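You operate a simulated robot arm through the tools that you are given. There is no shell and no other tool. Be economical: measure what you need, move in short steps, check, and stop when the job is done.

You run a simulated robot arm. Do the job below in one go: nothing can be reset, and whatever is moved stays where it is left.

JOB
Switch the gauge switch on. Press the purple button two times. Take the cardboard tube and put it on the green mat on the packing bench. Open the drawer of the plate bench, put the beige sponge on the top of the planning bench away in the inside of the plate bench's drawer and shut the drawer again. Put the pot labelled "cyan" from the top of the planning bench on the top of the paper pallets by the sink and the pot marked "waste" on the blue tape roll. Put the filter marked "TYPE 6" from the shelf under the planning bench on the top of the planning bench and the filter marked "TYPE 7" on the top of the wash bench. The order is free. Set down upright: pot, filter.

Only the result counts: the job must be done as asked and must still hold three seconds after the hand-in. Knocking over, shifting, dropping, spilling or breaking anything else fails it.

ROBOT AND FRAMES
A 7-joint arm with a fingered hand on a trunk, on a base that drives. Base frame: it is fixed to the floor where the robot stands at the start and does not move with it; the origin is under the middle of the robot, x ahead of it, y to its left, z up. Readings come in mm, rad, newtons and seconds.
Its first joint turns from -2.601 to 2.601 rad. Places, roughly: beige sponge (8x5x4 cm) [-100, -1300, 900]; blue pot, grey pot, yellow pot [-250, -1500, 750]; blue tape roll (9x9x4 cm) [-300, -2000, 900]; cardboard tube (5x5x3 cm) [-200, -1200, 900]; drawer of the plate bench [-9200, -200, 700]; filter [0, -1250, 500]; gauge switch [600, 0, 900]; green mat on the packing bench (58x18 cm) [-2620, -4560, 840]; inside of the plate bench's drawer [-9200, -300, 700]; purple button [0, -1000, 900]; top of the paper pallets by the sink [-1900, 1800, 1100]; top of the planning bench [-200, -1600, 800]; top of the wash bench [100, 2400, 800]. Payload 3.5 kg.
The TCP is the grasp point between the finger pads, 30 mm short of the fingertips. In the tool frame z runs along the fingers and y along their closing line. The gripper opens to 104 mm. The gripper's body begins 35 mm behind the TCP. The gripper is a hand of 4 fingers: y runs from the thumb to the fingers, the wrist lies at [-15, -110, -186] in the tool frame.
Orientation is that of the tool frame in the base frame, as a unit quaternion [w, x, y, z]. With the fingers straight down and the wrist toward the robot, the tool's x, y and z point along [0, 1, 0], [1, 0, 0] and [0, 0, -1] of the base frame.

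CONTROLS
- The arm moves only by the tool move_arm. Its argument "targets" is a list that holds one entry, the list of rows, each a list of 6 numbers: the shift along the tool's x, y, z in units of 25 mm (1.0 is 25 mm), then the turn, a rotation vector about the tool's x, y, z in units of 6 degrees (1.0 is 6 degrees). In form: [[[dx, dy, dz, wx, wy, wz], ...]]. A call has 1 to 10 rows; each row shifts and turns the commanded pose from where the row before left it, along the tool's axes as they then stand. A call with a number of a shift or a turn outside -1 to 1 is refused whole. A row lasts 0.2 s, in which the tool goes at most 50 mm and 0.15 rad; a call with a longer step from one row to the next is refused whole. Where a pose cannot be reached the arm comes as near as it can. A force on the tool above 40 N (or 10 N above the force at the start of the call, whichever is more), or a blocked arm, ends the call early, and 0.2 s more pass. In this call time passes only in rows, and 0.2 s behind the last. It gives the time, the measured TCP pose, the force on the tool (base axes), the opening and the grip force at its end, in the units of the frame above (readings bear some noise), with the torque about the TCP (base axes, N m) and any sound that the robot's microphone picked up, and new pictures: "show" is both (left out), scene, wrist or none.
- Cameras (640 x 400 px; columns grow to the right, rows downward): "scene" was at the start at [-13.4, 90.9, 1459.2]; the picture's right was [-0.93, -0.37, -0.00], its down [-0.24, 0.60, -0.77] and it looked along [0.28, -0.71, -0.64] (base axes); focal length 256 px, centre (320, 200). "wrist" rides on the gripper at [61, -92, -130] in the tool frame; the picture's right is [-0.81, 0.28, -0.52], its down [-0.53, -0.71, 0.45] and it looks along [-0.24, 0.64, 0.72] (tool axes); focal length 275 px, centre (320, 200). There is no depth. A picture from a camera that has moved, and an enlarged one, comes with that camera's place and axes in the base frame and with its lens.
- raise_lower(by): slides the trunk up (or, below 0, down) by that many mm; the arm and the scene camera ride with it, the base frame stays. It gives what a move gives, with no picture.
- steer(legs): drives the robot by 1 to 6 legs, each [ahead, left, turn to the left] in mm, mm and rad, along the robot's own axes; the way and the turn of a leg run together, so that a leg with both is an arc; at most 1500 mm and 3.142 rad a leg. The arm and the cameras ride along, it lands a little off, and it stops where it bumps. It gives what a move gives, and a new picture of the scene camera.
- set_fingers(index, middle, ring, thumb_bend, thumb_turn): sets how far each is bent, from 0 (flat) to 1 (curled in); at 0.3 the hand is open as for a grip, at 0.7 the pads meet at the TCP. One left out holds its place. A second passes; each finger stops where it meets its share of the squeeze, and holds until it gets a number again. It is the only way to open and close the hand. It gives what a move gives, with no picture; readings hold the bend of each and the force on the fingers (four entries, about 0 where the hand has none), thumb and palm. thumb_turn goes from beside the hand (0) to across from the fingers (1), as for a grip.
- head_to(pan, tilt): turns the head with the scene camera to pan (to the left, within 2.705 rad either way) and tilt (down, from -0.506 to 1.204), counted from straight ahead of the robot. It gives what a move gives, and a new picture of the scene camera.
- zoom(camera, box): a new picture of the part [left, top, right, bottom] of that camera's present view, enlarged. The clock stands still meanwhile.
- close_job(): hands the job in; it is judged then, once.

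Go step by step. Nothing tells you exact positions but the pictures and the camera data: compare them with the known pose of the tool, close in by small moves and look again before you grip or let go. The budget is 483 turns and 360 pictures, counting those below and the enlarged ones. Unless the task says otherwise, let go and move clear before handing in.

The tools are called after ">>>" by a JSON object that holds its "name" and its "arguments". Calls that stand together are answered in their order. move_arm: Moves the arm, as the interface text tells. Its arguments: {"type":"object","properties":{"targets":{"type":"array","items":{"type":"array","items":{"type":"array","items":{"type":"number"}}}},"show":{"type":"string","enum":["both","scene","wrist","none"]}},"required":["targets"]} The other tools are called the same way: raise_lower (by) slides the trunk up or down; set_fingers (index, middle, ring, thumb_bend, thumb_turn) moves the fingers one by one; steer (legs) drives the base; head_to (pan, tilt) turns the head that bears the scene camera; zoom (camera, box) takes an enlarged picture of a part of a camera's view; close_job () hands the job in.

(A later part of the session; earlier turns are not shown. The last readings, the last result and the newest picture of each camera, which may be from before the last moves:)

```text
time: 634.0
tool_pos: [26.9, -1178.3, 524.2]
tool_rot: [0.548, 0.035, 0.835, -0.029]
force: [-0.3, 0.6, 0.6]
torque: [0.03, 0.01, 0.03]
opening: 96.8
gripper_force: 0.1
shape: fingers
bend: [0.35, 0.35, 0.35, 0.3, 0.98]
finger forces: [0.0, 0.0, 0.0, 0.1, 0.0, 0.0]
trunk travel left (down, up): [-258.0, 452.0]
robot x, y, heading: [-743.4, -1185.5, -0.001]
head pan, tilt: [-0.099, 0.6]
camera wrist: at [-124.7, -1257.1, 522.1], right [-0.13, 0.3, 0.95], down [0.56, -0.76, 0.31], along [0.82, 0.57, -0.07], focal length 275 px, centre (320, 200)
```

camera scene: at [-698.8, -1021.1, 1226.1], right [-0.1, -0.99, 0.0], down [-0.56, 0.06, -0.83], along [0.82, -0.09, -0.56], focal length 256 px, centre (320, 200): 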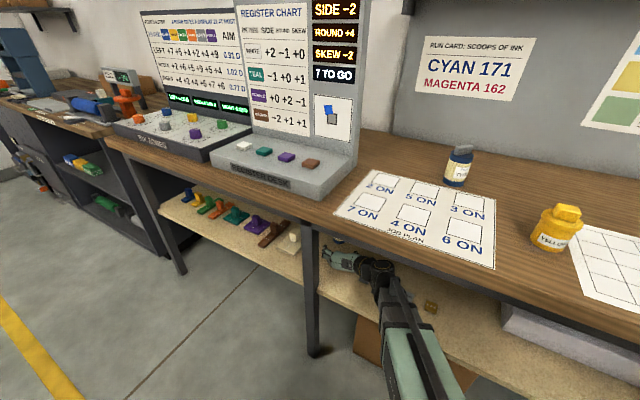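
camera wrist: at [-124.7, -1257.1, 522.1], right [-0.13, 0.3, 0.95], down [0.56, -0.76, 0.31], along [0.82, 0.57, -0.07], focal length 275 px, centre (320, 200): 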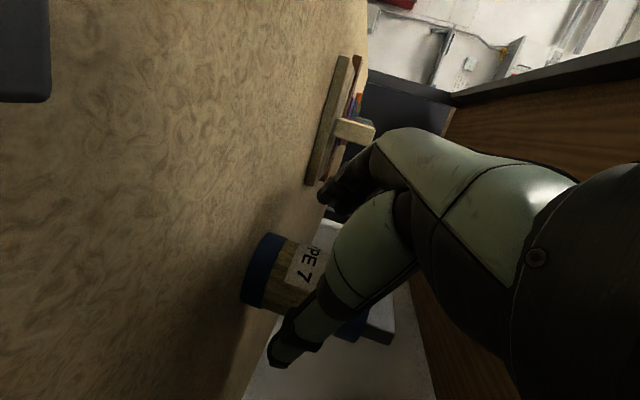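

On line. Advancing the last 52 mm and closing.

>>> {"name": "move_arm", "arguments": {"targets": [[[-0.28, -0.03, 0.64, 0, 0, 0], [-0.28, -0.03, 0.64, 0, 0, 0], [-0.28, 0, 0.64, 0, 0, 0]]], "show": "none"}}

>>> {"name": "set_fingers", "arguments": {"index": 0.54, "middle": 0.54, "ring": 0.54, "thumb_bend": 0.52}}

>>> {"name": "set_fingers", "arguments": {"index": 0.65, "middle": 0.65, "ring": 0.65, "thumb_bend": 0.62}}

>>> {"name": "zoom", "arguments": {"camera": "wrist", "box": [200, 100, 520, 300]}}

```text
time: 634.8
tool_pos: [80.1, -1184.6, 524.5]
tool_rot: [0.548, 0.034, 0.836, -0.029]
force: [0.1, -0.8, -0.3]
torque: [-0.01, 0.0, 0.0]
opening: 96.7
gripper_force: 0.0
shape: fingers
bend: [0.35, 0.35, 0.35, 0.3, 0.98]
finger forces: [0.0, 0.0, 0.0, 0.1, 0.0, 0.0]
trunk travel left (down, up): [-258.0, 452.0]
robot x, y, heading: [-741.9, -1185.3, -0.009]
head pan, tilt: [-0.099, 0.6]
```

```text
time: 635.8
tool_pos: [80.3, -1184.7, 525.9]
tool_rot: [0.548, 0.034, 0.836, -0.029]
force: [0.5, 0.3, 0.6]
torque: [0.0, 0.0, -0.02]
opening: 49.3
gripper_force: 1.7
shape: fingers
bend: [0.52, 0.54, 0.54, 0.5, 1.0]
finger forces: [1.8, 0.0, 0.0, 0.0, 2.3, 0.0]
trunk travel left (down, up): [-258.0, 452.0]
robot x, y, heading: [-740.0, -1181.7, -0.007]
head pan, tilt: [-0.099, 0.6]
```

```text
time: 636.8
tool_pos: [78.3, -1185.2, 524.9]
tool_rot: [0.547, 0.034, 0.836, -0.029]
force: [-0.6, -0.1, -1.3]
torque: [-0.04, 0.01, 0.01]
opening: 46.3
gripper_force: 15.4
shape: fingers
bend: [0.55, 0.6, 0.61, 0.52, 1.0]
finger forces: [8.0, 3.9, 3.4, 0.1, 15.3, 0.0]
trunk travel left (down, up): [-258.0, 452.0]
robot x, y, heading: [-745.0, -1182.8, -0.008]
head pan, tilt: [-0.099, 0.6]
```

```text
2.00 times, centred on (360, 200) of wrist
camera zoom: at [-72.3, -1263.8, 521.9], right [-0.13, 0.3, 0.95], down [0.56, -0.76, 0.31], along [0.82, 0.57, -0.07], focal length 551 px, centre (240, 200)
```

zoom: 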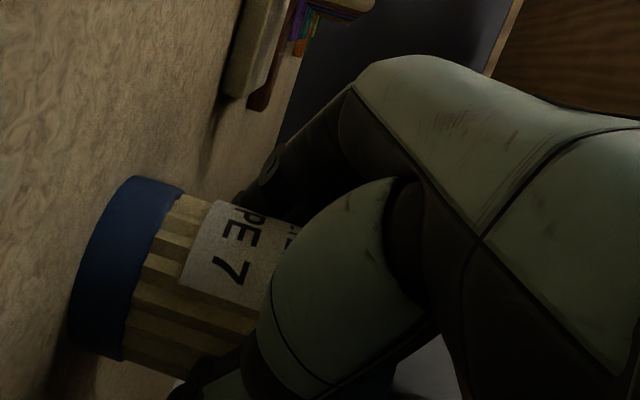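

TYPE 7 is held at 15 N. Lifting 25 mm, retracting, and backing out along the same line.

>>> {"name": "raise_lower", "arguments": {"by": 25}}

>>> {"name": "move_arm", "arguments": {"targets": [[[0.28, 0.03, -0.64, 0, 0, 0], [0.4, 0.09, -0.92, 0, 0, 0], [0.4, 0.09, -0.92, 0, 0, 0], [0.4, 0.09, -0.92, 0, 0, 0], [0.4, 0.05, -0.92, 0, 0, 0]]], "show": "none"}}

>>> {"name": "steer", "arguments": {"legs": [[-330, 30, 0]]}}

>>> {"name": "raise_lower", "arguments": {"by": 400}}

```text
time: 637.5
tool_pos: [79.3, -1184.8, 548.8]
tool_rot: [0.548, 0.034, 0.835, -0.028]
force: [0.5, 0.8, -1.2]
torque: [0.02, -0.01, -0.01]
opening: 46.4
gripper_force: 15.3
shape: fingers
bend: [0.55, 0.6, 0.61, 0.52, 1.0]
finger forces: [8.2, 3.9, 3.2, 0.1, 15.3, 0.0]
trunk travel left (down, up): [-283.0, 427.0]
robot x, y, heading: [-743.4, -1182.4, -0.004]
head pan, tilt: [-0.099, 0.6]
```

```text
time: 638.7
tool_pos: [-37.5, -1167.2, 550.1]
tool_rot: [0.547, 0.035, 0.836, -0.028]
force: [-1.2, -0.2, -2.0]
torque: [0.01, 0.0, -0.04]
opening: 46.2
gripper_force: 14.7
shape: fingers
bend: [0.55, 0.6, 0.61, 0.52, 1.0]
finger forces: [8.1, 3.8, 3.1, 0.0, 15.5, 0.0]
trunk travel left (down, up): [-283.0, 427.0]
robot x, y, heading: [-742.1, -1183.9, -0.007]
head pan, tilt: [-0.099, 0.6]
```

```text
time: 640.8
tool_pos: [-362.2, -1135.2, 549.6]
tool_rot: [0.547, 0.034, 0.836, -0.028]
force: [-0.6, 0.4, -1.1]
torque: [0.01, 0.0, -0.02]
opening: 46.2
gripper_force: 15.1
shape: fingers
bend: [0.55, 0.6, 0.61, 0.52, 1.0]
finger forces: [8.1, 3.8, 3.2, 0.1, 15.3, 0.1]
trunk travel left (down, up): [-283.0, 427.0]
robot x, y, heading: [-1067.3, -1150.1, -0.005]
head pan, tilt: [-0.099, 0.6]
camera scene: at [-1022.4, -990.8, 1251.1], right [-0.1, -0.99, 0.0], down [-0.56, 0.06, -0.82], along [0.82, -0.08, -0.57], focal length 256 px, centre (320, 200)
```

scene: 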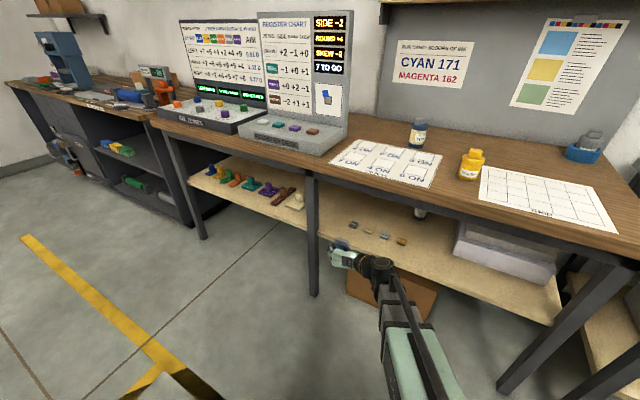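

```text
time: 644.6
tool_pos: [-361.1, -1135.8, 950.4]
tool_rot: [0.547, 0.034, 0.836, -0.028]
force: [-0.6, 0.6, -1.0]
torque: [-0.03, 0.04, -0.03]
opening: 46.5
gripper_force: 15.5
shape: fingers
bend: [0.55, 0.61, 0.61, 0.52, 1.0]
finger forces: [8.1, 3.8, 3.1, 0.0, 15.4, 0.1]
trunk travel left (down, up): [-683.0, 27.0]
robot x, y, heading: [-1066.9, -1147.6, -0.003]
head pan, tilt: [-0.099, 0.6]
```

TYPE 7 is out and everything else on the shelf is in place. I'll turn left along the aisle and drive to the wash bench in stages.

>>> {"name": "steer", "arguments": {"legs": [[0, 0, 0.9], [1450, 0, 0], [800, 420, 0]]}}

>>> {"name": "head_to", "arguments": {"pan": 0.3, "tilt": 0.4}}

```text
time: 658.6
tool_pos: [366.5, 1481.1, 949.0]
tool_rot: [0.502, -0.345, 0.762, 0.219]
force: [-0.2, 1.4, -0.9]
torque: [0.01, 0.02, -0.01]
opening: 46.3
gripper_force: 14.9
shape: fingers
bend: [0.55, 0.61, 0.62, 0.52, 1.0]
finger forces: [7.8, 3.7, 3.0, 0.0, 15.1, 0.1]
trunk travel left (down, up): [-683.0, 27.0]
robot x, y, heading: [-42.2, 906.1, 0.93]
head pan, tilt: [-0.099, 0.6]
camera scene: at [-144.1, 1036.4, 1651.0], right [0.74, -0.68, 0.0], down [-0.38, -0.42, -0.82], along [0.56, 0.61, -0.57], focal length 256 px, centre (320, 200)
```

scene: 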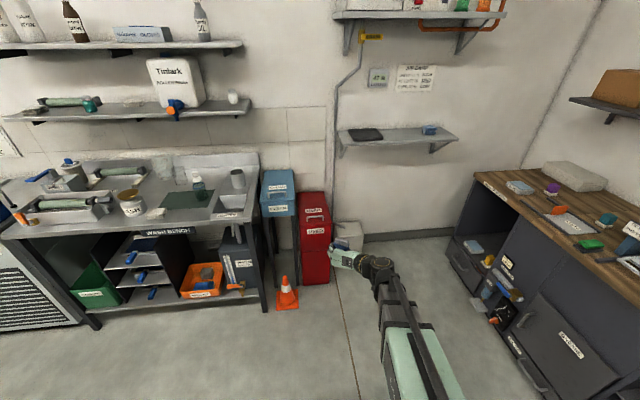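

```text
time: 659.5
tool_pos: [365.4, 1480.9, 949.2]
tool_rot: [0.502, -0.344, 0.762, 0.22]
force: [-1.3, -0.2, -1.5]
torque: [0.01, 0.0, -0.01]
opening: 46.1
gripper_force: 15.2
shape: fingers
bend: [0.55, 0.61, 0.62, 0.52, 1.0]
finger forces: [7.9, 3.8, 3.0, 0.1, 15.0, 0.0]
trunk travel left (down, up): [-683.0, 27.0]
robot x, y, heading: [-41.4, 904.6, 0.928]
head pan, tilt: [0.3, 0.4]
camera scene: at [-172.8, 1058.1, 1669.3], right [0.94, -0.34, 0.0], down [-0.13, -0.37, -0.92], along [0.31, 0.87, -0.39], focal length 256 px, centre (320, 200)
```

scene: 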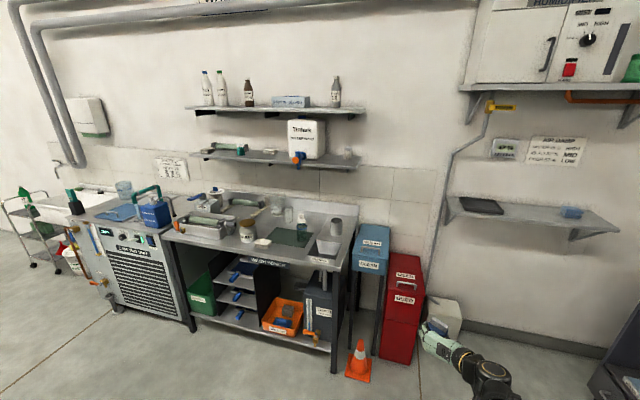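

Zooming in on the wash bench top to find a free spot.

>>> {"name": "zoom", "arguments": {"camera": "scene", "box": [160, 180, 360, 305]}}

```text
3.20 times, centred on (260, 242) of scene
camera zoom: at [-172.8, 1058.1, 1669.3], right [0.94, -0.34, 0.0], down [-0.13, -0.37, -0.92], along [0.31, 0.87, -0.39], focal length 820 px, centre (512, 64)
```

zoom: 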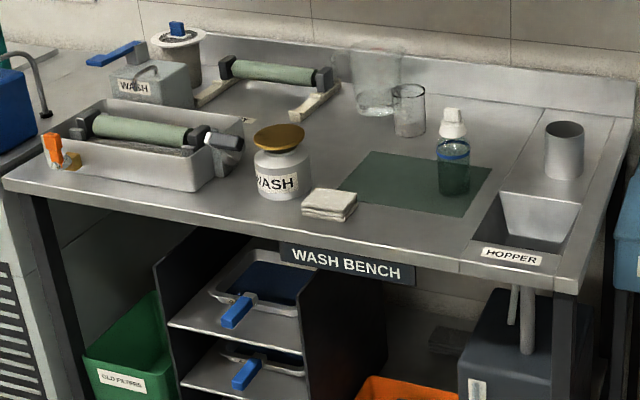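

There is bare metal in front of the green mat at about (62, 2232). I'll raise fully and drive left 692 mm, then ahead 230 mm.

>>> {"name": "raise_lower", "arguments": {"by": 25}}

>>> {"name": "steer", "arguments": {"legs": [[0, 692, 0], [200, 0, 0]]}}

>>> {"name": "head_to", "arguments": {"pan": 0.0, "tilt": 0.7}}

```text
time: 660.2
tool_pos: [366.7, 1481.0, 974.8]
tool_rot: [0.502, -0.345, 0.762, 0.221]
force: [0.4, -1.3, -1.0]
torque: [0.03, 0.02, 0.01]
opening: 46.3
gripper_force: 15.0
shape: fingers
bend: [0.55, 0.61, 0.62, 0.52, 1.0]
finger forces: [7.9, 3.8, 3.0, 0.0, 15.1, 0.0]
trunk travel left (down, up): [-708.0, 2.0]
robot x, y, heading: [-42.3, 903.0, 0.925]
head pan, tilt: [0.3, 0.4]
```

```text
time: 665.2
tool_pos: [-83.7, 2052.5, 972.8]
tool_rot: [0.502, -0.341, 0.764, 0.219]
force: [-0.3, 1.0, -1.9]
torque: [-0.01, -0.01, 0.01]
opening: 46.2
gripper_force: 15.3
shape: fingers
bend: [0.55, 0.61, 0.62, 0.52, 1.0]
finger forces: [7.9, 3.9, 2.9, 0.1, 15.1, 0.0]
trunk travel left (down, up): [-708.0, 2.0]
robot x, y, heading: [-496.1, 1481.1, 0.918]
head pan, tilt: [0.3, 0.4]
camera scene: at [-625.5, 1635.5, 1694.2], right [0.94, -0.34, 0.0], down [-0.13, -0.37, -0.92], along [0.32, 0.86, -0.39], focal length 256 px, centre (320, 200)
```

scene: 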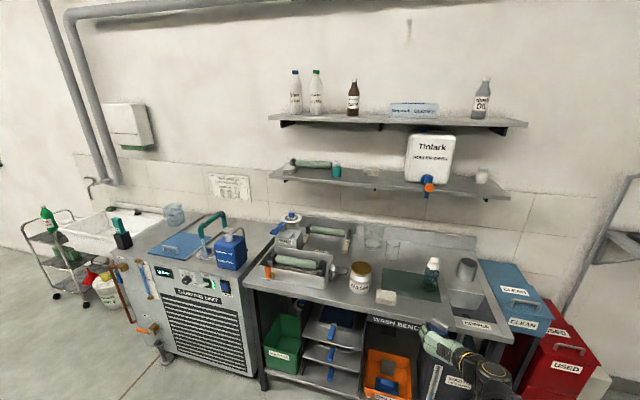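

```text
time: 666.0
tool_pos: [-84.6, 2053.2, 975.5]
tool_rot: [0.503, -0.341, 0.763, 0.218]
force: [0.0, -0.5, -1.3]
torque: [-0.02, 0.04, -0.02]
opening: 46.1
gripper_force: 14.8
shape: fingers
bend: [0.55, 0.61, 0.62, 0.52, 1.0]
finger forces: [7.9, 3.8, 3.0, 0.0, 15.1, 0.0]
trunk travel left (down, up): [-708.0, 2.0]
robot x, y, heading: [-493.0, 1482.2, 0.926]
head pan, tilt: [0.0, 0.7]
camera scene: at [-606.8, 1615.0, 1667.5], right [0.8, -0.6, 0.0], down [-0.39, -0.51, -0.77], along [0.46, 0.61, -0.64], focal length 256 px, centre (320, 200)
```

scene: 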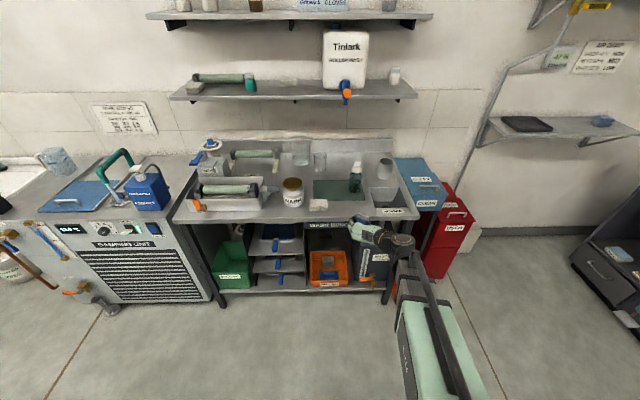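

The free strip's centre is about (35, 2248). Driving 80 mm ahead and extending the arm over it.

>>> {"name": "steer", "arguments": {"legs": [[80, 0, 0]]}}

>>> {"name": "move_arm", "arguments": {"targets": [[[-0.38, 0.233, 0.887, 0, 0, 0], [-0.38, 0.233, 0.887, 0, 0, 0], [-0.38, 0.233, 0.887, 0, 0, 0], [-0.38, 0.233, 0.887, 0, 0, 0], [-0.38, 0.233, 0.887, 0, 0, 0], [-0.38, 0.233, 0.887, 0, 0, 0]]], "show": "scene"}}

>>> {"name": "zoom", "arguments": {"camera": "scene", "box": [260, 140, 460, 265]}}

```text
time: 667.1
tool_pos: [-34.2, 2119.9, 973.9]
tool_rot: [0.502, -0.343, 0.764, 0.218]
force: [0.6, 0.1, -2.0]
torque: [0.0, 0.02, -0.01]
opening: 46.1
gripper_force: 14.9
shape: fingers
bend: [0.55, 0.61, 0.62, 0.52, 1.0]
finger forces: [8.0, 3.8, 3.0, 0.1, 15.1, 0.0]
trunk travel left (down, up): [-708.0, 2.0]
robot x, y, heading: [-445.1, 1547.9, 0.92]
head pan, tilt: [0.0, 0.7]
camera scene: at [-555.5, 1682.5, 1667.4], right [0.8, -0.6, 0.0], down [-0.39, -0.51, -0.76], along [0.46, 0.61, -0.65], focal length 256 px, centre (320, 200)
```

scene: 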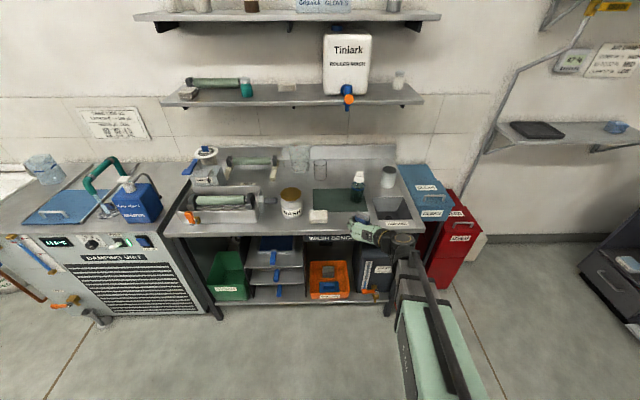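

```text
time: 668.5
tool_pos: [36.9, 2249.2, 974.2]
tool_rot: [0.502, -0.343, 0.763, 0.22]
force: [0.2, 0.0, -1.7]
torque: [0.03, 0.01, -0.03]
opening: 46.3
gripper_force: 15.3
shape: fingers
bend: [0.55, 0.61, 0.62, 0.52, 1.0]
finger forces: [7.9, 3.7, 2.9, 0.0, 15.1, 0.0]
trunk travel left (down, up): [-708.0, 2.0]
robot x, y, heading: [-447.3, 1545.7, 0.918]
head pan, tilt: [0.0, 0.7]
camera scene: at [-556.4, 1681.3, 1667.4], right [0.8, -0.6, 0.0], down [-0.39, -0.51, -0.76], along [0.46, 0.61, -0.64], focal length 256 px, centre (320, 200)
```

scene: 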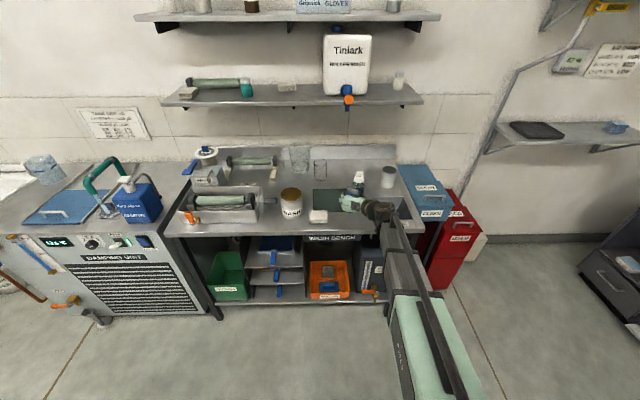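

```text
3.20 times, centred on (360, 202) of scene
camera zoom: at [-556.4, 1681.3, 1667.4], right [0.8, -0.6, 0.0], down [-0.39, -0.51, -0.76], along [0.46, 0.61, -0.64], focal length 820 px, centre (192, 192)
```

zoom: 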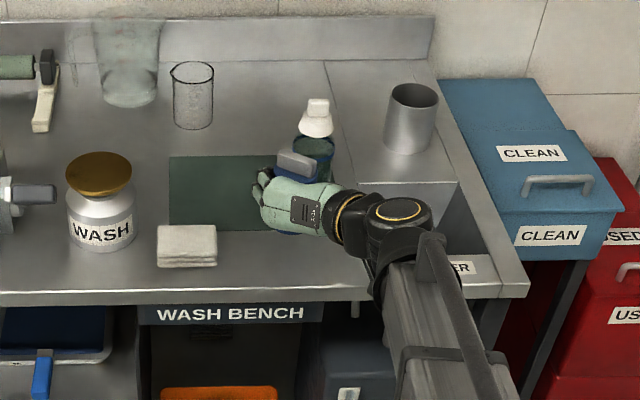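

The can will land on bare metal between the mat and the bench edge. Lowering with the trunk in decreasing steps.

>>> {"name": "raise_lower", "arguments": {"by": -45}}

>>> {"name": "raise_lower", "arguments": {"by": -10}}

>>> {"name": "raise_lower", "arguments": {"by": -6}}

>>> {"name": "raise_lower", "arguments": {"by": -5}}

```text
time: 669.4
tool_pos: [36.6, 2249.7, 929.3]
tool_rot: [0.503, -0.342, 0.763, 0.218]
force: [-0.4, 0.1, -0.7]
torque: [-0.02, 0.02, 0.01]
opening: 46.0
gripper_force: 15.0
shape: fingers
bend: [0.55, 0.61, 0.62, 0.52, 1.0]
finger forces: [7.9, 3.8, 3.0, 0.1, 15.1, 0.0]
trunk travel left (down, up): [-663.0, 47.0]
robot x, y, heading: [-450.7, 1543.6, 0.924]
head pan, tilt: [0.0, 0.7]
```

```text
time: 669.9
tool_pos: [36.9, 2249.0, 920.4]
tool_rot: [0.503, -0.342, 0.763, 0.218]
force: [-0.6, 0.1, -1.2]
torque: [0.03, 0.05, 0.02]
opening: 46.0
gripper_force: 14.7
shape: fingers
bend: [0.55, 0.61, 0.62, 0.52, 1.0]
finger forces: [7.9, 3.7, 3.1, 0.0, 15.1, 0.1]
trunk travel left (down, up): [-653.0, 57.0]
robot x, y, heading: [-447.9, 1542.6, 0.922]
head pan, tilt: [0.0, 0.7]
```

```text
time: 670.5
tool_pos: [37.1, 2249.9, 914.7]
tool_rot: [0.503, -0.342, 0.763, 0.219]
force: [-0.3, -0.2, -0.7]
torque: [-0.03, -0.02, 0.0]
opening: 46.3
gripper_force: 15.2
shape: fingers
bend: [0.55, 0.61, 0.62, 0.52, 1.0]
finger forces: [7.9, 3.8, 3.0, 0.1, 15.1, 0.0]
trunk travel left (down, up): [-647.0, 63.0]
robot x, y, heading: [-443.0, 1547.1, 0.919]
head pan, tilt: [0.0, 0.7]
```

```text
time: 671.0
tool_pos: [37.2, 2249.3, 909.3]
tool_rot: [0.503, -0.342, 0.763, 0.218]
force: [0.2, 1.2, -1.6]
torque: [0.01, 0.0, -0.03]
opening: 46.1
gripper_force: 15.5
shape: fingers
bend: [0.55, 0.61, 0.62, 0.52, 1.0]
finger forces: [7.9, 3.9, 3.0, 0.1, 15.0, 0.1]
trunk travel left (down, up): [-642.0, 68.0]
robot x, y, heading: [-446.3, 1541.4, 0.924]
head pan, tilt: [0.0, 0.7]
```

>>> {"name": "raise_lower", "arguments": {"by": -5}}

>>> {"name": "raise_lower", "arguments": {"by": -5}}

>>> {"name": "zoom", "arguments": {"camera": "scene", "box": [280, 130, 440, 230]}}

```text
time: 671.6
tool_pos: [35.4, 2248.9, 903.7]
tool_rot: [0.503, -0.342, 0.763, 0.218]
force: [-0.4, 0.0, -1.6]
torque: [0.0, 0.01, 0.0]
opening: 46.2
gripper_force: 14.9
shape: fingers
bend: [0.55, 0.61, 0.62, 0.52, 1.0]
finger forces: [7.9, 3.8, 3.0, 0.1, 15.0, 0.0]
trunk travel left (down, up): [-637.0, 73.0]
robot x, y, heading: [-452.3, 1547.3, 0.922]
head pan, tilt: [0.0, 0.7]
```

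```text
time: 672.1
tool_pos: [36.6, 2248.2, 900.0]
tool_rot: [0.503, -0.342, 0.763, 0.218]
force: [-0.2, -0.3, 1.5]
torque: [0.02, 0.01, -0.02]
opening: 46.1
gripper_force: 15.7
shape: fingers
bend: [0.55, 0.61, 0.61, 0.52, 1.0]
finger forces: [7.9, 3.8, 3.7, 0.0, 15.4, 0.0]
trunk travel left (down, up): [-632.0, 78.0]
robot x, y, heading: [-444.7, 1546.6, 0.928]
head pan, tilt: [0.0, 0.7]
```

```text
4.00 times, centred on (360, 180) of scene
camera zoom: at [-556.7, 1680.8, 1591.5], right [0.8, -0.6, 0.0], down [-0.39, -0.51, -0.77], along [0.46, 0.61, -0.64], focal length 1024 px, centre (160, 280)
```

zoom: 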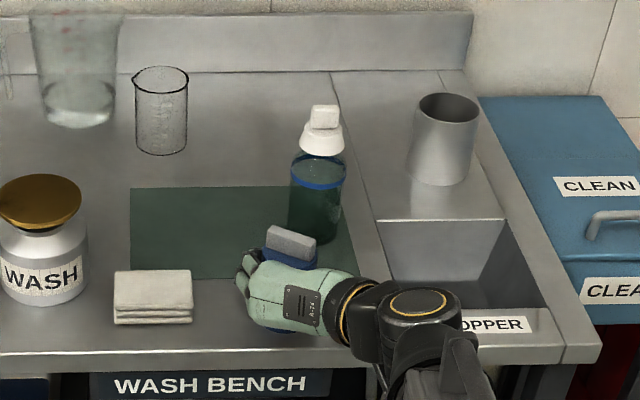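

It's just touching the metal. Releasing gradually and retreating.

>>> {"name": "set_fingers", "arguments": {"index": 0.5, "middle": 0.52, "ring": 0.52, "thumb_bend": 0.47}}

>>> {"name": "set_fingers", "arguments": {"index": 0.35, "middle": 0.35, "ring": 0.35, "thumb_bend": 0.3}}

>>> {"name": "move_arm", "arguments": {"targets": [[[0.25, 0, -0.6, 0, 0, 0], [0.4, 0, -0.9, 0, 0, 0], [0.4, 0, -0.9, 0, 0, 0], [0.4, 0, -0.9, 0, 0, 0], [0.2, 0, -0.95, 0, 0, 0], [0.2, 0, -0.95, 0, 0, 0]]], "show": "scene"}}

>>> {"name": "zoom", "arguments": {"camera": "scene", "box": [280, 140, 440, 240]}}

```text
time: 673.1
tool_pos: [37.2, 2248.8, 898.8]
tool_rot: [0.503, -0.342, 0.763, 0.218]
force: [-0.1, -0.6, -0.5]
torque: [0.04, -0.02, -0.03]
opening: 55.9
gripper_force: 0.7
shape: fingers
bend: [0.5, 0.52, 0.52, 0.47, 1.0]
finger forces: [0.0, 0.0, 0.0, 0.0, 0.3, 0.0]
trunk travel left (down, up): [-632.0, 78.0]
robot x, y, heading: [-449.5, 1547.7, 0.927]
head pan, tilt: [0.0, 0.7]
```

```text
time: 674.1
tool_pos: [36.8, 2249.9, 899.8]
tool_rot: [0.503, -0.342, 0.763, 0.219]
force: [-0.3, 0.5, 0.8]
torque: [0.02, -0.02, 0.0]
opening: 96.5
gripper_force: 0.0
shape: fingers
bend: [0.35, 0.35, 0.35, 0.3, 0.98]
finger forces: [0.1, 0.0, 0.0, 0.1, 0.1, 0.1]
trunk travel left (down, up): [-632.0, 78.0]
robot x, y, heading: [-450.4, 1544.5, 0.921]
head pan, tilt: [0.0, 0.7]
```

```text
time: 675.5
tool_pos: [-56.9, 2145.6, 912.2]
tool_rot: [0.503, -0.342, 0.763, 0.218]
force: [-0.3, -0.4, -0.2]
torque: [-0.02, 0.02, 0.0]
opening: 96.6
gripper_force: 0.1
shape: fingers
bend: [0.35, 0.35, 0.35, 0.3, 0.98]
finger forces: [0.0, 0.0, 0.1, 0.0, 0.0, 0.0]
trunk travel left (down, up): [-632.0, 78.0]
robot x, y, heading: [-445.9, 1547.5, 0.922]
head pan, tilt: [0.0, 0.7]
camera scene: at [-556.9, 1680.6, 1591.4], right [0.8, -0.6, 0.0], down [-0.39, -0.51, -0.77], along [0.46, 0.61, -0.64], focal length 256 px, centre (320, 200)
```

scene: 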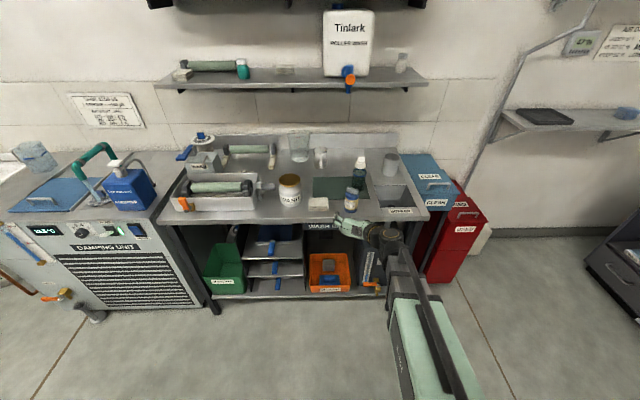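

```text
4.00 times, centred on (360, 190) of scene
camera zoom: at [-556.9, 1680.6, 1591.4], right [0.8, -0.6, 0.0], down [-0.39, -0.51, -0.77], along [0.46, 0.61, -0.64], focal length 1024 px, centre (160, 240)
```

zoom: 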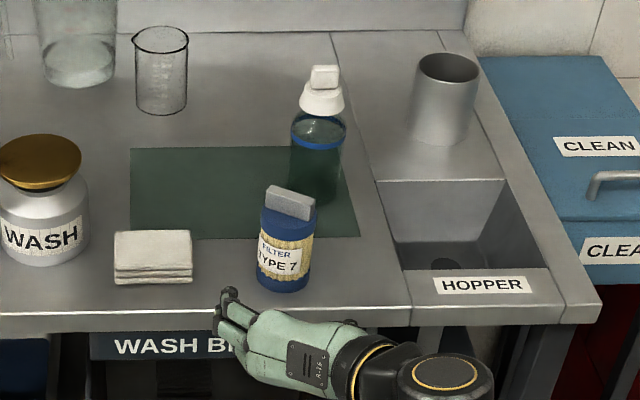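

TYPE 7 stands upright on the wash bench. I have enough budget to recover the cyan pot's lid from the floor near (-940, 737), so I'll drive to it.

>>> {"name": "move_arm", "arguments": {"targets": [[[0, 0, -0.5, 0, 1, 0], [0, 0, -0.5, 0, 1, 0], [0, 0, 0, 0, 1, 0], [0, 0, 0, 0, 0.7, 0]]], "show": "none"}}

>>> {"name": "steer", "arguments": {"legs": [[-960, -797, 0], [0, 0, 1.55]]}}

>>> {"name": "head_to", "arguments": {"pan": 0.0, "tilt": 0.9}}

```text
time: 676.5
tool_pos: [-69.9, 2129.5, 921.8]
tool_rot: [0.345, -0.377, 0.847, 0.148]
force: [0.3, -0.2, 0.2]
torque: [0.01, -0.02, -0.02]
opening: 96.6
gripper_force: 0.1
shape: fingers
bend: [0.35, 0.35, 0.35, 0.3, 0.98]
finger forces: [0.0, 0.1, 0.0, 0.1, 0.0, 0.0]
trunk travel left (down, up): [-632.0, 78.0]
robot x, y, heading: [-445.7, 1546.0, 0.922]
head pan, tilt: [0.0, 0.7]
```

```text
time: 686.6
tool_pos: [-913.6, 675.2, 922.2]
tool_rot: [-0.148, 0.858, -0.35, -0.347]
force: [0.1, 0.1, -0.1]
torque: [0.0, -0.02, 0.0]
opening: 96.5
gripper_force: 0.1
shape: fingers
bend: [0.35, 0.35, 0.35, 0.3, 0.98]
finger forces: [0.0, 0.0, 0.0, 0.0, 0.1, 0.1]
trunk travel left (down, up): [-632.0, 78.0]
robot x, y, heading: [-350.9, 271.8, 2.45]
head pan, tilt: [0.0, 0.7]
camera scene: at [-485.3, 169.9, 1591.4], right [0.64, 0.77, 0.0], down [0.5, -0.41, -0.76], along [-0.59, 0.49, -0.64], focal length 256 px, centre (320, 200)
```

scene: 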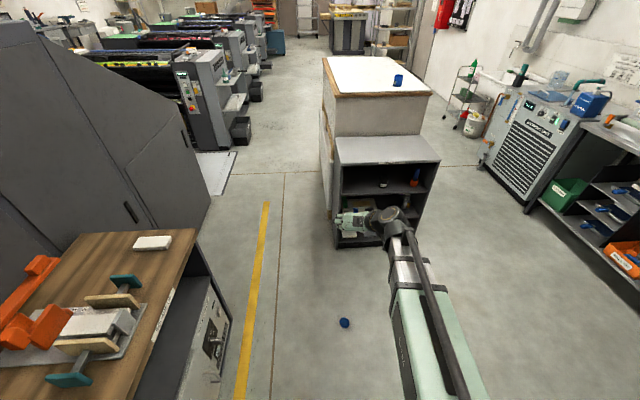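

```text
time: 687.3
tool_pos: [-913.0, 676.0, 921.8]
tool_rot: [-0.147, 0.858, -0.349, -0.347]
force: [0.2, 0.6, 0.1]
torque: [0.01, -0.01, 0.0]
opening: 96.4
gripper_force: 0.1
shape: fingers
bend: [0.35, 0.35, 0.35, 0.3, 0.98]
finger forces: [0.1, 0.0, 0.0, 0.0, 0.0, 0.0]
trunk travel left (down, up): [-632.0, 78.0]
robot x, y, heading: [-347.8, 278.2, 2.449]
head pan, tilt: [0.0, 0.901]
camera scene: at [-478.0, 163.9, 1575.3], right [0.64, 0.77, 0.0], down [0.6, -0.5, -0.62], along [-0.48, 0.4, -0.78], focal length 256 px, centre (320, 200)
```

scene: 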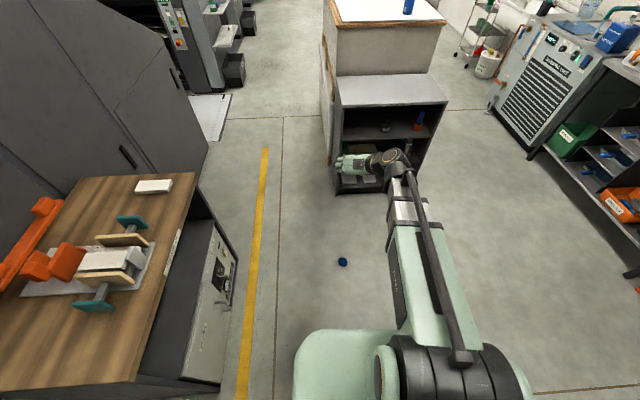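

The lid is at about (-945, 740). I'll roll the hand 180° about its axis so that later the lid can be flipped by rolling back.

>>> {"name": "move_arm", "arguments": {"targets": [[[0, 0, 0, 0, 0, 1], [0, 0, 0, 0, 0, 1], [0, 0, 0, 0, 0, 1], [0, 0, 0, 0, 0, 1], [0, 0, 0, 0, 0, 1], [0, 0, 0, 0, 0, 1], [0, 0, 0, 0, 0, 1], [0, 0, 0, 0, 0, 1], [0, 0, 0, 0, 0, 1], [0, 0, 0, 0, 0, 1]]], "show": "none"}}

>>> {"name": "move_arm", "arguments": {"targets": [[[0, 0, 0, 0, 0, 1], [0, 0, 0, 0, 0, 1], [0, 0, 0, 0, 0, 1], [0, 0, 0, 0, 0, 1], [0, 0, 0, 0, 0, 1], [0, 0, 0, 0, 0, 1], [0, 0, 0, 0, 0, 1], [0, 0, 0, 0, 0, 1], [0, 0, 0, 0, 0, 1], [0, 0, 0, 0, 0, 1]]], "show": "none"}}

>>> {"name": "move_arm", "arguments": {"targets": [[[0, 0, 0, 0, 0, 1], [0, 0, 0, 0, 0, 1], [0, 0, 0, 0, 0, 1], [0, 0, 0, 0, 0, 1], [0, 0, 0, 0, 0, 1], [0, 0, 0, 0, 0, 1], [0, 0, 0, 0, 0, 1], [0, 0, 0, 0, 0, 1], [0, 0, 0, 0, 0, 1], [0, 0, 0, 0, 0, 1]]], "show": "none"}}

```text
time: 689.5
tool_pos: [-913.7, 675.8, 920.4]
tool_rot: [-0.046, -0.568, 0.732, 0.374]
force: [0.3, 1.3, 1.0]
torque: [0.04, 0.0, -0.02]
opening: 96.4
gripper_force: 0.1
shape: fingers
bend: [0.35, 0.35, 0.35, 0.3, 0.98]
finger forces: [0.0, 0.1, 0.0, 0.0, 0.0, 0.1]
trunk travel left (down, up): [-632.0, 78.0]
robot x, y, heading: [-350.8, 275.1, 2.451]
head pan, tilt: [0.0, 0.901]
```

```text
time: 691.7
tool_pos: [-770.2, 809.5, 915.5]
tool_rot: [-0.178, -0.255, 0.902, 0.299]
force: [-0.2, -1.0, -0.4]
torque: [0.01, 0.0, -0.02]
opening: 96.7
gripper_force: 0.0
shape: fingers
bend: [0.35, 0.35, 0.35, 0.3, 0.98]
finger forces: [0.1, 0.0, 0.0, 0.0, 0.0, 0.0]
out of reach, approached as far as the arm can: row 2, 3, 4, 5, 6, 7, 8, 9, 10
trunk travel left (down, up): [-632.0, 78.0]
robot x, y, heading: [-347.0, 275.0, 2.447]
head pan, tilt: [0.0, 0.901]
```

```text
time: 693.9
tool_pos: [-674.6, 872.6, 936.9]
tool_rot: [-0.298, 0.208, 0.915, 0.174]
force: [-1.5, 0.8, -0.8]
torque: [-0.04, -0.04, -0.02]
opening: 96.8
gripper_force: 0.1
shape: fingers
bend: [0.35, 0.35, 0.35, 0.3, 0.98]
finger forces: [0.0, 0.1, 0.1, 0.1, 0.1, 0.1]
out of reach, approached as far as the arm can: row 1, 2, 3, 4
trunk travel left (down, up): [-632.0, 78.0]
robot x, y, heading: [-346.2, 274.4, 2.452]
head pan, tilt: [0.0, 0.901]
```

The roll drifted the arm sideways but reached the other family. I'll finish the alignment and bring the hand back over the lid.

>>> {"name": "move_arm", "arguments": {"targets": [[[0.32, -1, 0.32, 0, 0, 0.8], [0.32, -1, 0.32, 0, 0, 0.8], [0.32, -1, 0.32, 0, 0, 0], [0.32, -1, 0.32, 0, 0, 0], [0.32, -1, 0.32, 0, 0, 0], [0.32, -1, 0.32, 0, 0, 0], [0.32, -1, 0.32, 0, 0, 0], [0.32, -1, 0.32, 0, 0, 0], [0.32, -1, 0.32, 0, 0, 0], [0.32, -1, 0.32, 0, 0, 0]]], "show": "none"}}

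>>> {"name": "raise_lower", "arguments": {"by": -400}}

>>> {"name": "zoom", "arguments": {"camera": "wrist", "box": [0, 0, 640, 400]}}

```text
time: 696.1
tool_pos: [-908.6, 737.5, 900.6]
tool_rot: [-0.31, 0.283, 0.895, 0.15]
force: [-0.3, 0.3, 0.0]
torque: [0.01, 0.01, -0.03]
opening: 96.7
gripper_force: 0.1
shape: fingers
bend: [0.35, 0.35, 0.35, 0.3, 0.98]
finger forces: [0.0, 0.0, 0.0, 0.0, 0.1, 0.0]
trunk travel left (down, up): [-632.0, 78.0]
robot x, y, heading: [-345.9, 277.8, 2.447]
head pan, tilt: [0.0, 0.901]
```

```text
time: 700.0
tool_pos: [-907.3, 736.8, 500.4]
tool_rot: [-0.31, 0.284, 0.895, 0.15]
force: [0.2, 0.8, 0.1]
torque: [0.04, -0.01, -0.01]
opening: 96.6
gripper_force: 0.0
shape: fingers
bend: [0.35, 0.35, 0.35, 0.3, 0.98]
finger forces: [0.0, 0.0, 0.0, 0.0, 0.1, 0.1]
trunk travel left (down, up): [-232.0, 478.0]
robot x, y, heading: [-347.4, 274.7, 2.449]
head pan, tilt: [0.0, 0.901]
```

```text
1.00 times, centred on (320, 200) of wrist (not enlarged: the box is as wide or as high as the picture)
camera zoom: at [-941.1, 631.5, 631.7], right [0.93, -0.35, -0.1], down [-0.3, -0.59, -0.75], along [0.2, 0.73, -0.65], focal length 275 px, centre (320, 200)
```

zoom: 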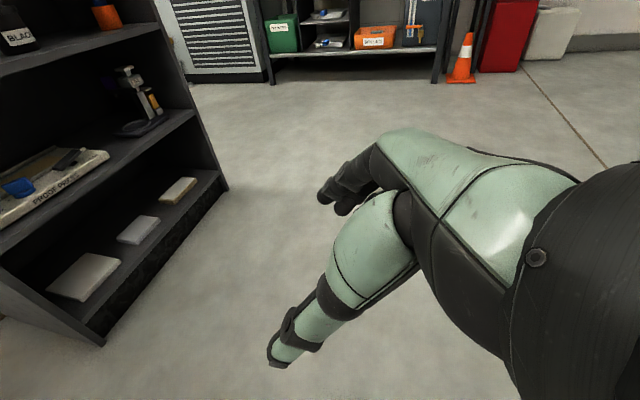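

The lid is just below the view. Lowering the trunk fully and moving closer to look again.

>>> {"name": "raise_lower", "arguments": {"by": -230}}

>>> {"name": "move_arm", "arguments": {"targets": [[[-0.68, -0.22, 0.97, 0, 0, 0], [-0.68, -0.22, 0.97, 0, 0, 0], [-0.68, -0.22, 0.97, 0, 0, 0], [-0.68, -0.22, 0.97, 0, 0, 0]]], "show": "wrist"}}

```text
time: 702.4
tool_pos: [-909.0, 736.7, 270.8]
tool_rot: [-0.31, 0.283, 0.895, 0.149]
force: [0.4, 0.2, -0.2]
torque: [-0.02, -0.01, -0.01]
opening: 96.6
gripper_force: 0.1
shape: fingers
bend: [0.35, 0.35, 0.35, 0.3, 0.98]
finger forces: [0.0, 0.0, 0.1, 0.1, 0.0, 0.0]
trunk travel left (down, up): [-2.0, 708.0]
robot x, y, heading: [-344.5, 273.6, 2.45]
head pan, tilt: [0.0, 0.901]
```

```text
time: 703.4
tool_pos: [-925.8, 736.8, 151.2]
tool_rot: [-0.312, 0.283, 0.895, 0.15]
force: [-0.4, -0.3, 0.3]
torque: [0.06, 0.01, 0.0]
opening: 96.6
gripper_force: 0.1
shape: fingers
bend: [0.35, 0.35, 0.35, 0.3, 0.98]
finger forces: [0.0, 0.1, 0.1, 0.1, 0.1, 0.0]
trunk travel left (down, up): [-2.0, 708.0]
robot x, y, heading: [-349.2, 275.7, 2.446]
head pan, tilt: [0.0, 0.901]
camera wrist: at [-957.6, 631.3, 283.0], right [0.93, -0.35, -0.1], down [-0.3, -0.59, -0.75], along [0.2, 0.73, -0.65], focal length 275 px, centre (320, 200)
```

wrist: 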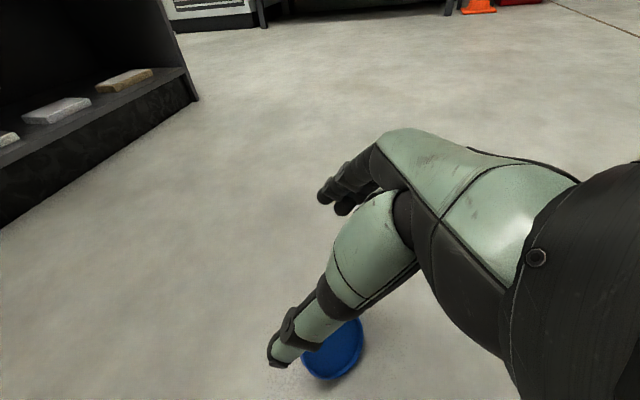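

The lid is at about (-938, 730). Curling the ring finger out of the way of the floor and moving in.

>>> {"name": "set_fingers", "arguments": {"ring": 1, "thumb_bend": 0.33}}

>>> {"name": "move_arm", "arguments": {"targets": [[[-0.82, -0.25, 0.81, 0, 0, 0], [-0.82, -0.25, 0.81, 0, 0, 0], [-0.82, -0.25, 0.81, 0, 0, 0], [-0.75, -0.25, 0.75, 0, 0, 0]]], "show": "wrist"}}

```text
time: 704.4
tool_pos: [-923.9, 737.6, 153.1]
tool_rot: [-0.309, 0.283, 0.895, 0.151]
force: [0.1, 0.6, 0.5]
torque: [-0.01, 0.0, 0.04]
opening: 93.2
gripper_force: 0.3
shape: fingers
bend: [0.35, 0.35, 1.0, 0.33, 0.98]
finger forces: [0.0, 0.0, 0.1, 0.0, 0.1, 0.0]
trunk travel left (down, up): [-2.0, 708.0]
robot x, y, heading: [-345.6, 274.8, 2.448]
head pan, tilt: [0.0, 0.901]
```

```text
time: 705.4
tool_pos: [-921.8, 718.9, 35.9]
tool_rot: [-0.311, 0.284, 0.894, 0.15]
force: [-0.2, -0.3, 0.2]
torque: [0.0, -0.03, -0.02]
opening: 93.3
gripper_force: 0.1
shape: fingers
bend: [0.35, 0.35, 1.0, 0.33, 0.98]
finger forces: [0.1, 0.1, 0.0, 0.0, 0.0, 0.1]
trunk travel left (down, up): [-2.0, 708.0]
robot x, y, heading: [-343.5, 275.0, 2.448]
head pan, tilt: [0.0, 0.901]
camera wrist: at [-955.1, 612.5, 166.5], right [0.93, -0.35, -0.1], down [-0.3, -0.58, -0.75], along [0.2, 0.73, -0.65], focal length 275 px, centre (320, 200)
```

wrist: 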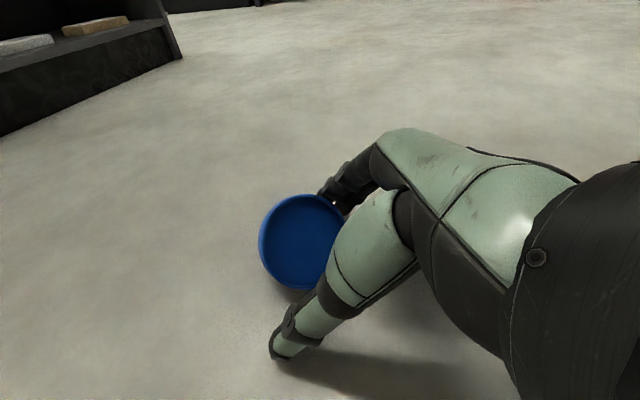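

The lid is 12 mm further ahead and 8 mm right. Correcting and closing on its rim.

>>> {"name": "move_arm", "arguments": {"targets": [[[0.37, 0.32, 0.31, 0, 0, 0]]], "show": "none"}}

>>> {"name": "set_fingers", "arguments": {"index": 0.55, "middle": 0.55, "thumb_bend": 0.52}}

>>> {"name": "set_fingers", "arguments": {"index": 0.64, "middle": 0.64, "thumb_bend": 0.6}}

>>> {"name": "zoom", "arguments": {"camera": "wrist", "box": [220, 140, 420, 265]}}

```text
time: 705.8
tool_pos: [-928.4, 731.4, 36.7]
tool_rot: [-0.31, 0.283, 0.895, 0.15]
force: [-0.4, -0.8, 1.2]
torque: [-0.02, -0.01, -0.04]
opening: 93.6
gripper_force: 0.1
shape: fingers
bend: [0.35, 0.35, 1.0, 0.33, 0.98]
finger forces: [0.1, 0.0, 0.1, 0.1, 0.0, 0.0]
trunk travel left (down, up): [-2.0, 708.0]
robot x, y, heading: [-347.7, 275.7, 2.445]
head pan, tilt: [0.0, 0.901]
```

```text
time: 706.8
tool_pos: [-927.4, 732.7, 37.4]
tool_rot: [-0.31, 0.283, 0.895, 0.15]
force: [0.4, 0.5, 0.6]
torque: [0.0, 0.02, -0.04]
opening: 54.3
gripper_force: 2.7
shape: fingers
bend: [0.5, 0.55, 1.0, 0.48, 1.0]
finger forces: [2.8, 0.1, 0.0, 0.0, 2.8, 0.0]
trunk travel left (down, up): [-2.0, 708.0]
robot x, y, heading: [-345.2, 277.0, 2.449]
head pan, tilt: [0.0, 0.901]
```

```text
time: 707.8
tool_pos: [-928.8, 732.8, 37.1]
tool_rot: [-0.311, 0.284, 0.895, 0.15]
force: [0.6, 0.2, 2.2]
torque: [0.07, 0.0, -0.05]
opening: 52.1
gripper_force: 9.9
shape: fingers
bend: [0.52, 0.6, 1.0, 0.49, 1.0]
finger forces: [7.4, 3.3, 0.1, 0.0, 10.0, 0.0]
trunk travel left (down, up): [-2.0, 708.0]
robot x, y, heading: [-351.2, 277.4, 2.448]
head pan, tilt: [0.0, 0.901]
```

```text
3.20 times, centred on (320, 202) of wrist
camera zoom: at [-960.9, 626.3, 168.7], right [0.93, -0.35, -0.1], down [-0.3, -0.58, -0.75], along [0.2, 0.73, -0.65], focal length 881 px, centre (320, 192)
```

zoom: 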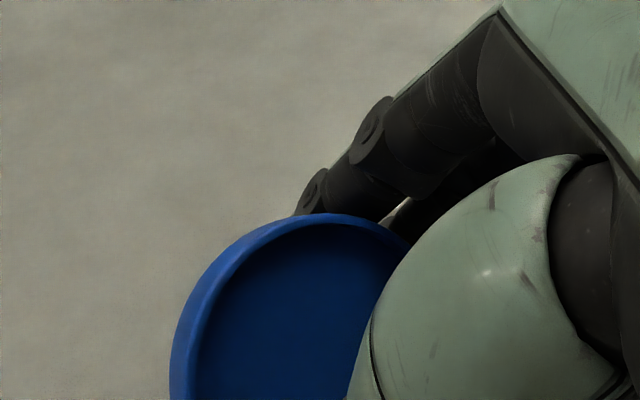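

Gripped at 10 N. Lifting by the trunk and checking that the lid comes along.

>>> {"name": "raise_lower", "arguments": {"by": 60}}

>>> {"name": "raise_lower", "arguments": {"by": 400}}

>>> {"name": "zoom", "arguments": {"camera": "wrist", "box": [160, 100, 480, 300]}}

```text
time: 708.8
tool_pos: [-928.1, 732.1, 98.2]
tool_rot: [-0.31, 0.283, 0.895, 0.15]
force: [-0.6, -0.1, 0.5]
torque: [-0.01, 0.03, -0.02]
opening: 51.8
gripper_force: 10.5
shape: fingers
bend: [0.53, 0.6, 1.0, 0.49, 1.0]
finger forces: [6.5, 3.1, 0.0, 0.0, 10.6, 0.0]
trunk travel left (down, up): [-62.0, 648.0]
robot x, y, heading: [-345.8, 278.2, 2.452]
head pan, tilt: [0.0, 0.901]
```

```text
time: 712.6
tool_pos: [-926.3, 732.0, 497.3]
tool_rot: [-0.311, 0.284, 0.895, 0.15]
force: [0.9, -1.3, -0.9]
torque: [0.02, 0.01, -0.02]
opening: 51.6
gripper_force: 9.9
shape: fingers
bend: [0.53, 0.6, 1.0, 0.49, 1.0]
finger forces: [6.4, 3.0, 0.1, 0.0, 10.4, 0.1]
trunk travel left (down, up): [-462.0, 248.0]
robot x, y, heading: [-347.8, 276.8, 2.447]
head pan, tilt: [0.0, 0.901]
```

```text
2.00 times, centred on (320, 200) of wrist
camera zoom: at [-960.9, 626.3, 628.5], right [0.93, -0.35, -0.1], down [-0.3, -0.59, -0.75], along [0.2, 0.73, -0.65], focal length 551 px, centre (320, 200)
```

zoom: 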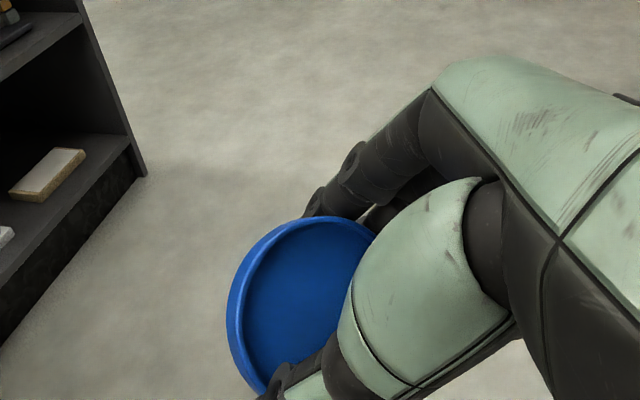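

The lid is securely held, recess up. Now I'll make the hand vertical, yaw 180°, and pitch up, which turns the knob side upward.

>>> {"name": "move_arm", "arguments": {"targets": [[[0, 0, -0.5, 0, -1, 0], [0, 0, -0.5, 0, -1, 0], [0, 0, -0.5, 0, -1, 0], [0, 0, 0, 0, -1, 0], [0, 0, 0, 0, -1, 0], [0, 0, 0, 0, -1, 0], [0, 0, 0, 0, -0.7, 0], [0, 0, 0, 0, 0, -1], [0, 0, 0, 0, 0, -1], [0, 0, 0, 0, 0, -1]]], "show": "none"}}

>>> {"name": "move_arm", "arguments": {"targets": [[[0, 0, 0, 0, 0, -1], [0, 0, 0, 0, 0, -1], [0, 0, 0, 0, 0, -1], [0, 0, 0, 0, 0, -1], [0, 0, 0, 0, 0, -1], [0, 0, 0, 0, 0, -1], [0, 0, 0, 0, 0, -1], [0, 0, 0, 0, 0, -1], [0, 0, 0, 0, 0, -1], [0, 0, 0, 0, 0, -1]]], "show": "none"}}

>>> {"name": "move_arm", "arguments": {"targets": [[[0, 0, 0, 0, 0, -1], [0, 0, 0, 0, 0, -1], [0, 0, 0, 0, 0, -1], [0, 0, 0, 0, 0, -1], [0, 0, 0, 0, 0, -1], [0, 0, 0, 0, 0, -1], [0, 0, 0, 0, 0, -1], [0, 0, 0, 0, 0, -1], [0, 0, 0, 0, 0, -1], [0, 0, 0, 0, 0, -1]]], "show": "none"}}

>>> {"name": "move_arm", "arguments": {"targets": [[[0, 0, 0, 0, 0, -1], [0, 0, 0, 0, 0, -1], [0, 0, 0, 0, 0, -1], [0, 0, 0, 0, 0, -1], [0, 0, 0, 0, 0, -1], [0, 0, 0, 0, 0, -1], [0, 0, 0, 0, 0, -1]]], "show": "none"}}

```text
time: 714.8
tool_pos: [-913.5, 718.4, 526.8]
tool_rot: [0.023, 0.164, 0.985, 0.041]
force: [0.5, 0.3, -0.1]
torque: [0.02, -0.01, 0.01]
opening: 51.7
gripper_force: 10.5
shape: fingers
bend: [0.53, 0.6, 1.0, 0.49, 1.0]
finger forces: [6.3, 3.0, 0.0, 0.0, 10.2, 0.0]
trunk travel left (down, up): [-462.0, 248.0]
robot x, y, heading: [-348.2, 276.4, 2.448]
head pan, tilt: [0.0, 0.901]
```

```text
time: 717.0
tool_pos: [-912.8, 717.4, 528.8]
tool_rot: [0.039, -0.35, 0.936, 0.024]
force: [-0.7, -0.1, -0.3]
torque: [-0.01, 0.0, -0.02]
opening: 51.7
gripper_force: 9.8
shape: fingers
bend: [0.53, 0.6, 1.0, 0.49, 1.0]
finger forces: [6.3, 3.1, 0.0, 0.0, 10.2, 0.1]
trunk travel left (down, up): [-462.0, 248.0]
robot x, y, heading: [-348.5, 272.6, 2.448]
head pan, tilt: [0.0, 0.901]
```

```text
time: 719.2
tool_pos: [-914.6, 708.5, 519.9]
tool_rot: [0.075, -0.462, 0.883, 0.044]
force: [0.1, -0.6, -0.4]
torque: [0.0, -0.01, -0.01]
opening: 51.4
gripper_force: 9.7
shape: fingers
bend: [0.53, 0.6, 1.0, 0.49, 1.0]
finger forces: [6.3, 2.9, 0.1, 0.2, 10.2, 0.0]
out of reach, approached as far as the arm can: row 2, 3, 4, 5, 6, 7, 8, 9, 10
trunk travel left (down, up): [-462.0, 248.0]
robot x, y, heading: [-347.1, 273.4, 2.447]
head pan, tilt: [0.0, 0.901]
```

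```text
time: 720.8
tool_pos: [-914.3, 708.4, 519.3]
tool_rot: [0.074, -0.462, 0.883, 0.043]
force: [-0.4, 0.4, -0.5]
torque: [0.01, 0.0, 0.01]
opening: 51.6
gripper_force: 9.4
shape: fingers
bend: [0.53, 0.6, 1.0, 0.49, 1.0]
finger forces: [6.4, 3.1, 0.0, 0.0, 10.1, 0.0]
out of reach, approached as far as the arm can: row 1, 2, 3, 4, 5, 6, 7
trunk travel left (down, up): [-462.0, 248.0]
robot x, y, heading: [-344.7, 273.1, 2.447]
head pan, tilt: [0.0, 0.901]
```

The yaw stops at a joint limit halfway. I'll shift the hand to the right and outward to free the wrist, then try again.

>>> {"name": "move_arm", "arguments": {"targets": [[[-1, 0.3, -0.5, 0, 0, 0], [-1, 0.3, -0.5, 0, 0, 0], [-1, 0.3, -0.5, 0, 0, 0], [-1, 0.3, -0.5, 0, 0, 0], [-1, 0.3, 0, 0, 0, 0], [0, 0, 0, 0, 0, -1], [0, 0, 0, 0, 0, -1], [0, 0, 0, 0, 0, -1], [0, 0, 0, 0, 0, -1], [0, 0, 0, 0, 0, -1]]], "show": "none"}}

>>> {"name": "move_arm", "arguments": {"targets": [[[0, 0, 0, 0, 0, -1], [0, 0, 0, 0, 0, -1], [0, 0, 0, 0, 0, -1], [0, 0, 0, 0, 0, -1], [0, 0, 0, 0, 0, -1], [0, 0, 0, 0, 0, -1]]], "show": "wrist"}}

```text
time: 723.0
tool_pos: [-935.1, 733.0, 566.6]
tool_rot: [0.079, -0.45, 0.888, 0.047]
force: [0.2, 0.9, -0.8]
torque: [0.04, -0.02, 0.0]
opening: 51.3
gripper_force: 9.8
shape: fingers
bend: [0.53, 0.6, 1.0, 0.49, 1.0]
finger forces: [6.4, 3.0, 0.1, 0.1, 10.2, 0.1]
out of reach, approached as far as the arm can: row 1, 2, 3, 4, 5, 6, 7, 8, 9, 10
trunk travel left (down, up): [-462.0, 248.0]
robot x, y, heading: [-345.9, 279.5, 2.447]
head pan, tilt: [0.0, 0.901]
```

```text
time: 724.4
tool_pos: [-933.8, 733.1, 567.0]
tool_rot: [0.078, -0.45, 0.888, 0.048]
force: [0.4, -0.2, -0.1]
torque: [-0.03, -0.03, -0.02]
opening: 51.8
gripper_force: 10.5
shape: fingers
bend: [0.53, 0.6, 1.0, 0.49, 1.0]
finger forces: [6.4, 3.0, 0.0, 0.1, 10.3, 0.0]
out of reach, approached as far as the arm can: row 1, 2, 3, 4, 5, 6
trunk travel left (down, up): [-462.0, 248.0]
robot x, y, heading: [-345.4, 275.9, 2.448]
head pan, tilt: [0.0, 0.901]
camera wrist: at [-908.3, 608.9, 683.3], right [0.2, 0.72, 0.66], down [0.93, 0.07, -0.36], along [-0.31, 0.69, -0.66], focal length 275 px, centre (320, 200)
```

wrist: 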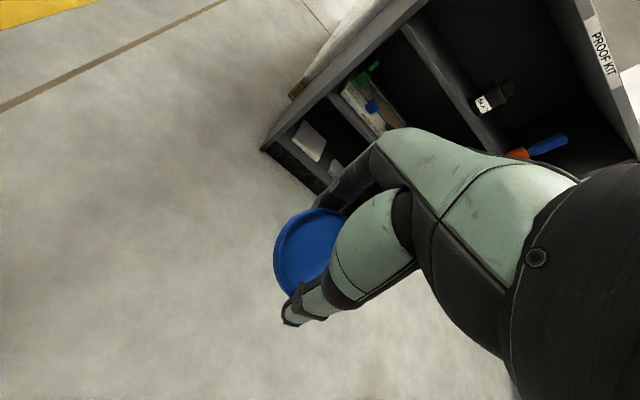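

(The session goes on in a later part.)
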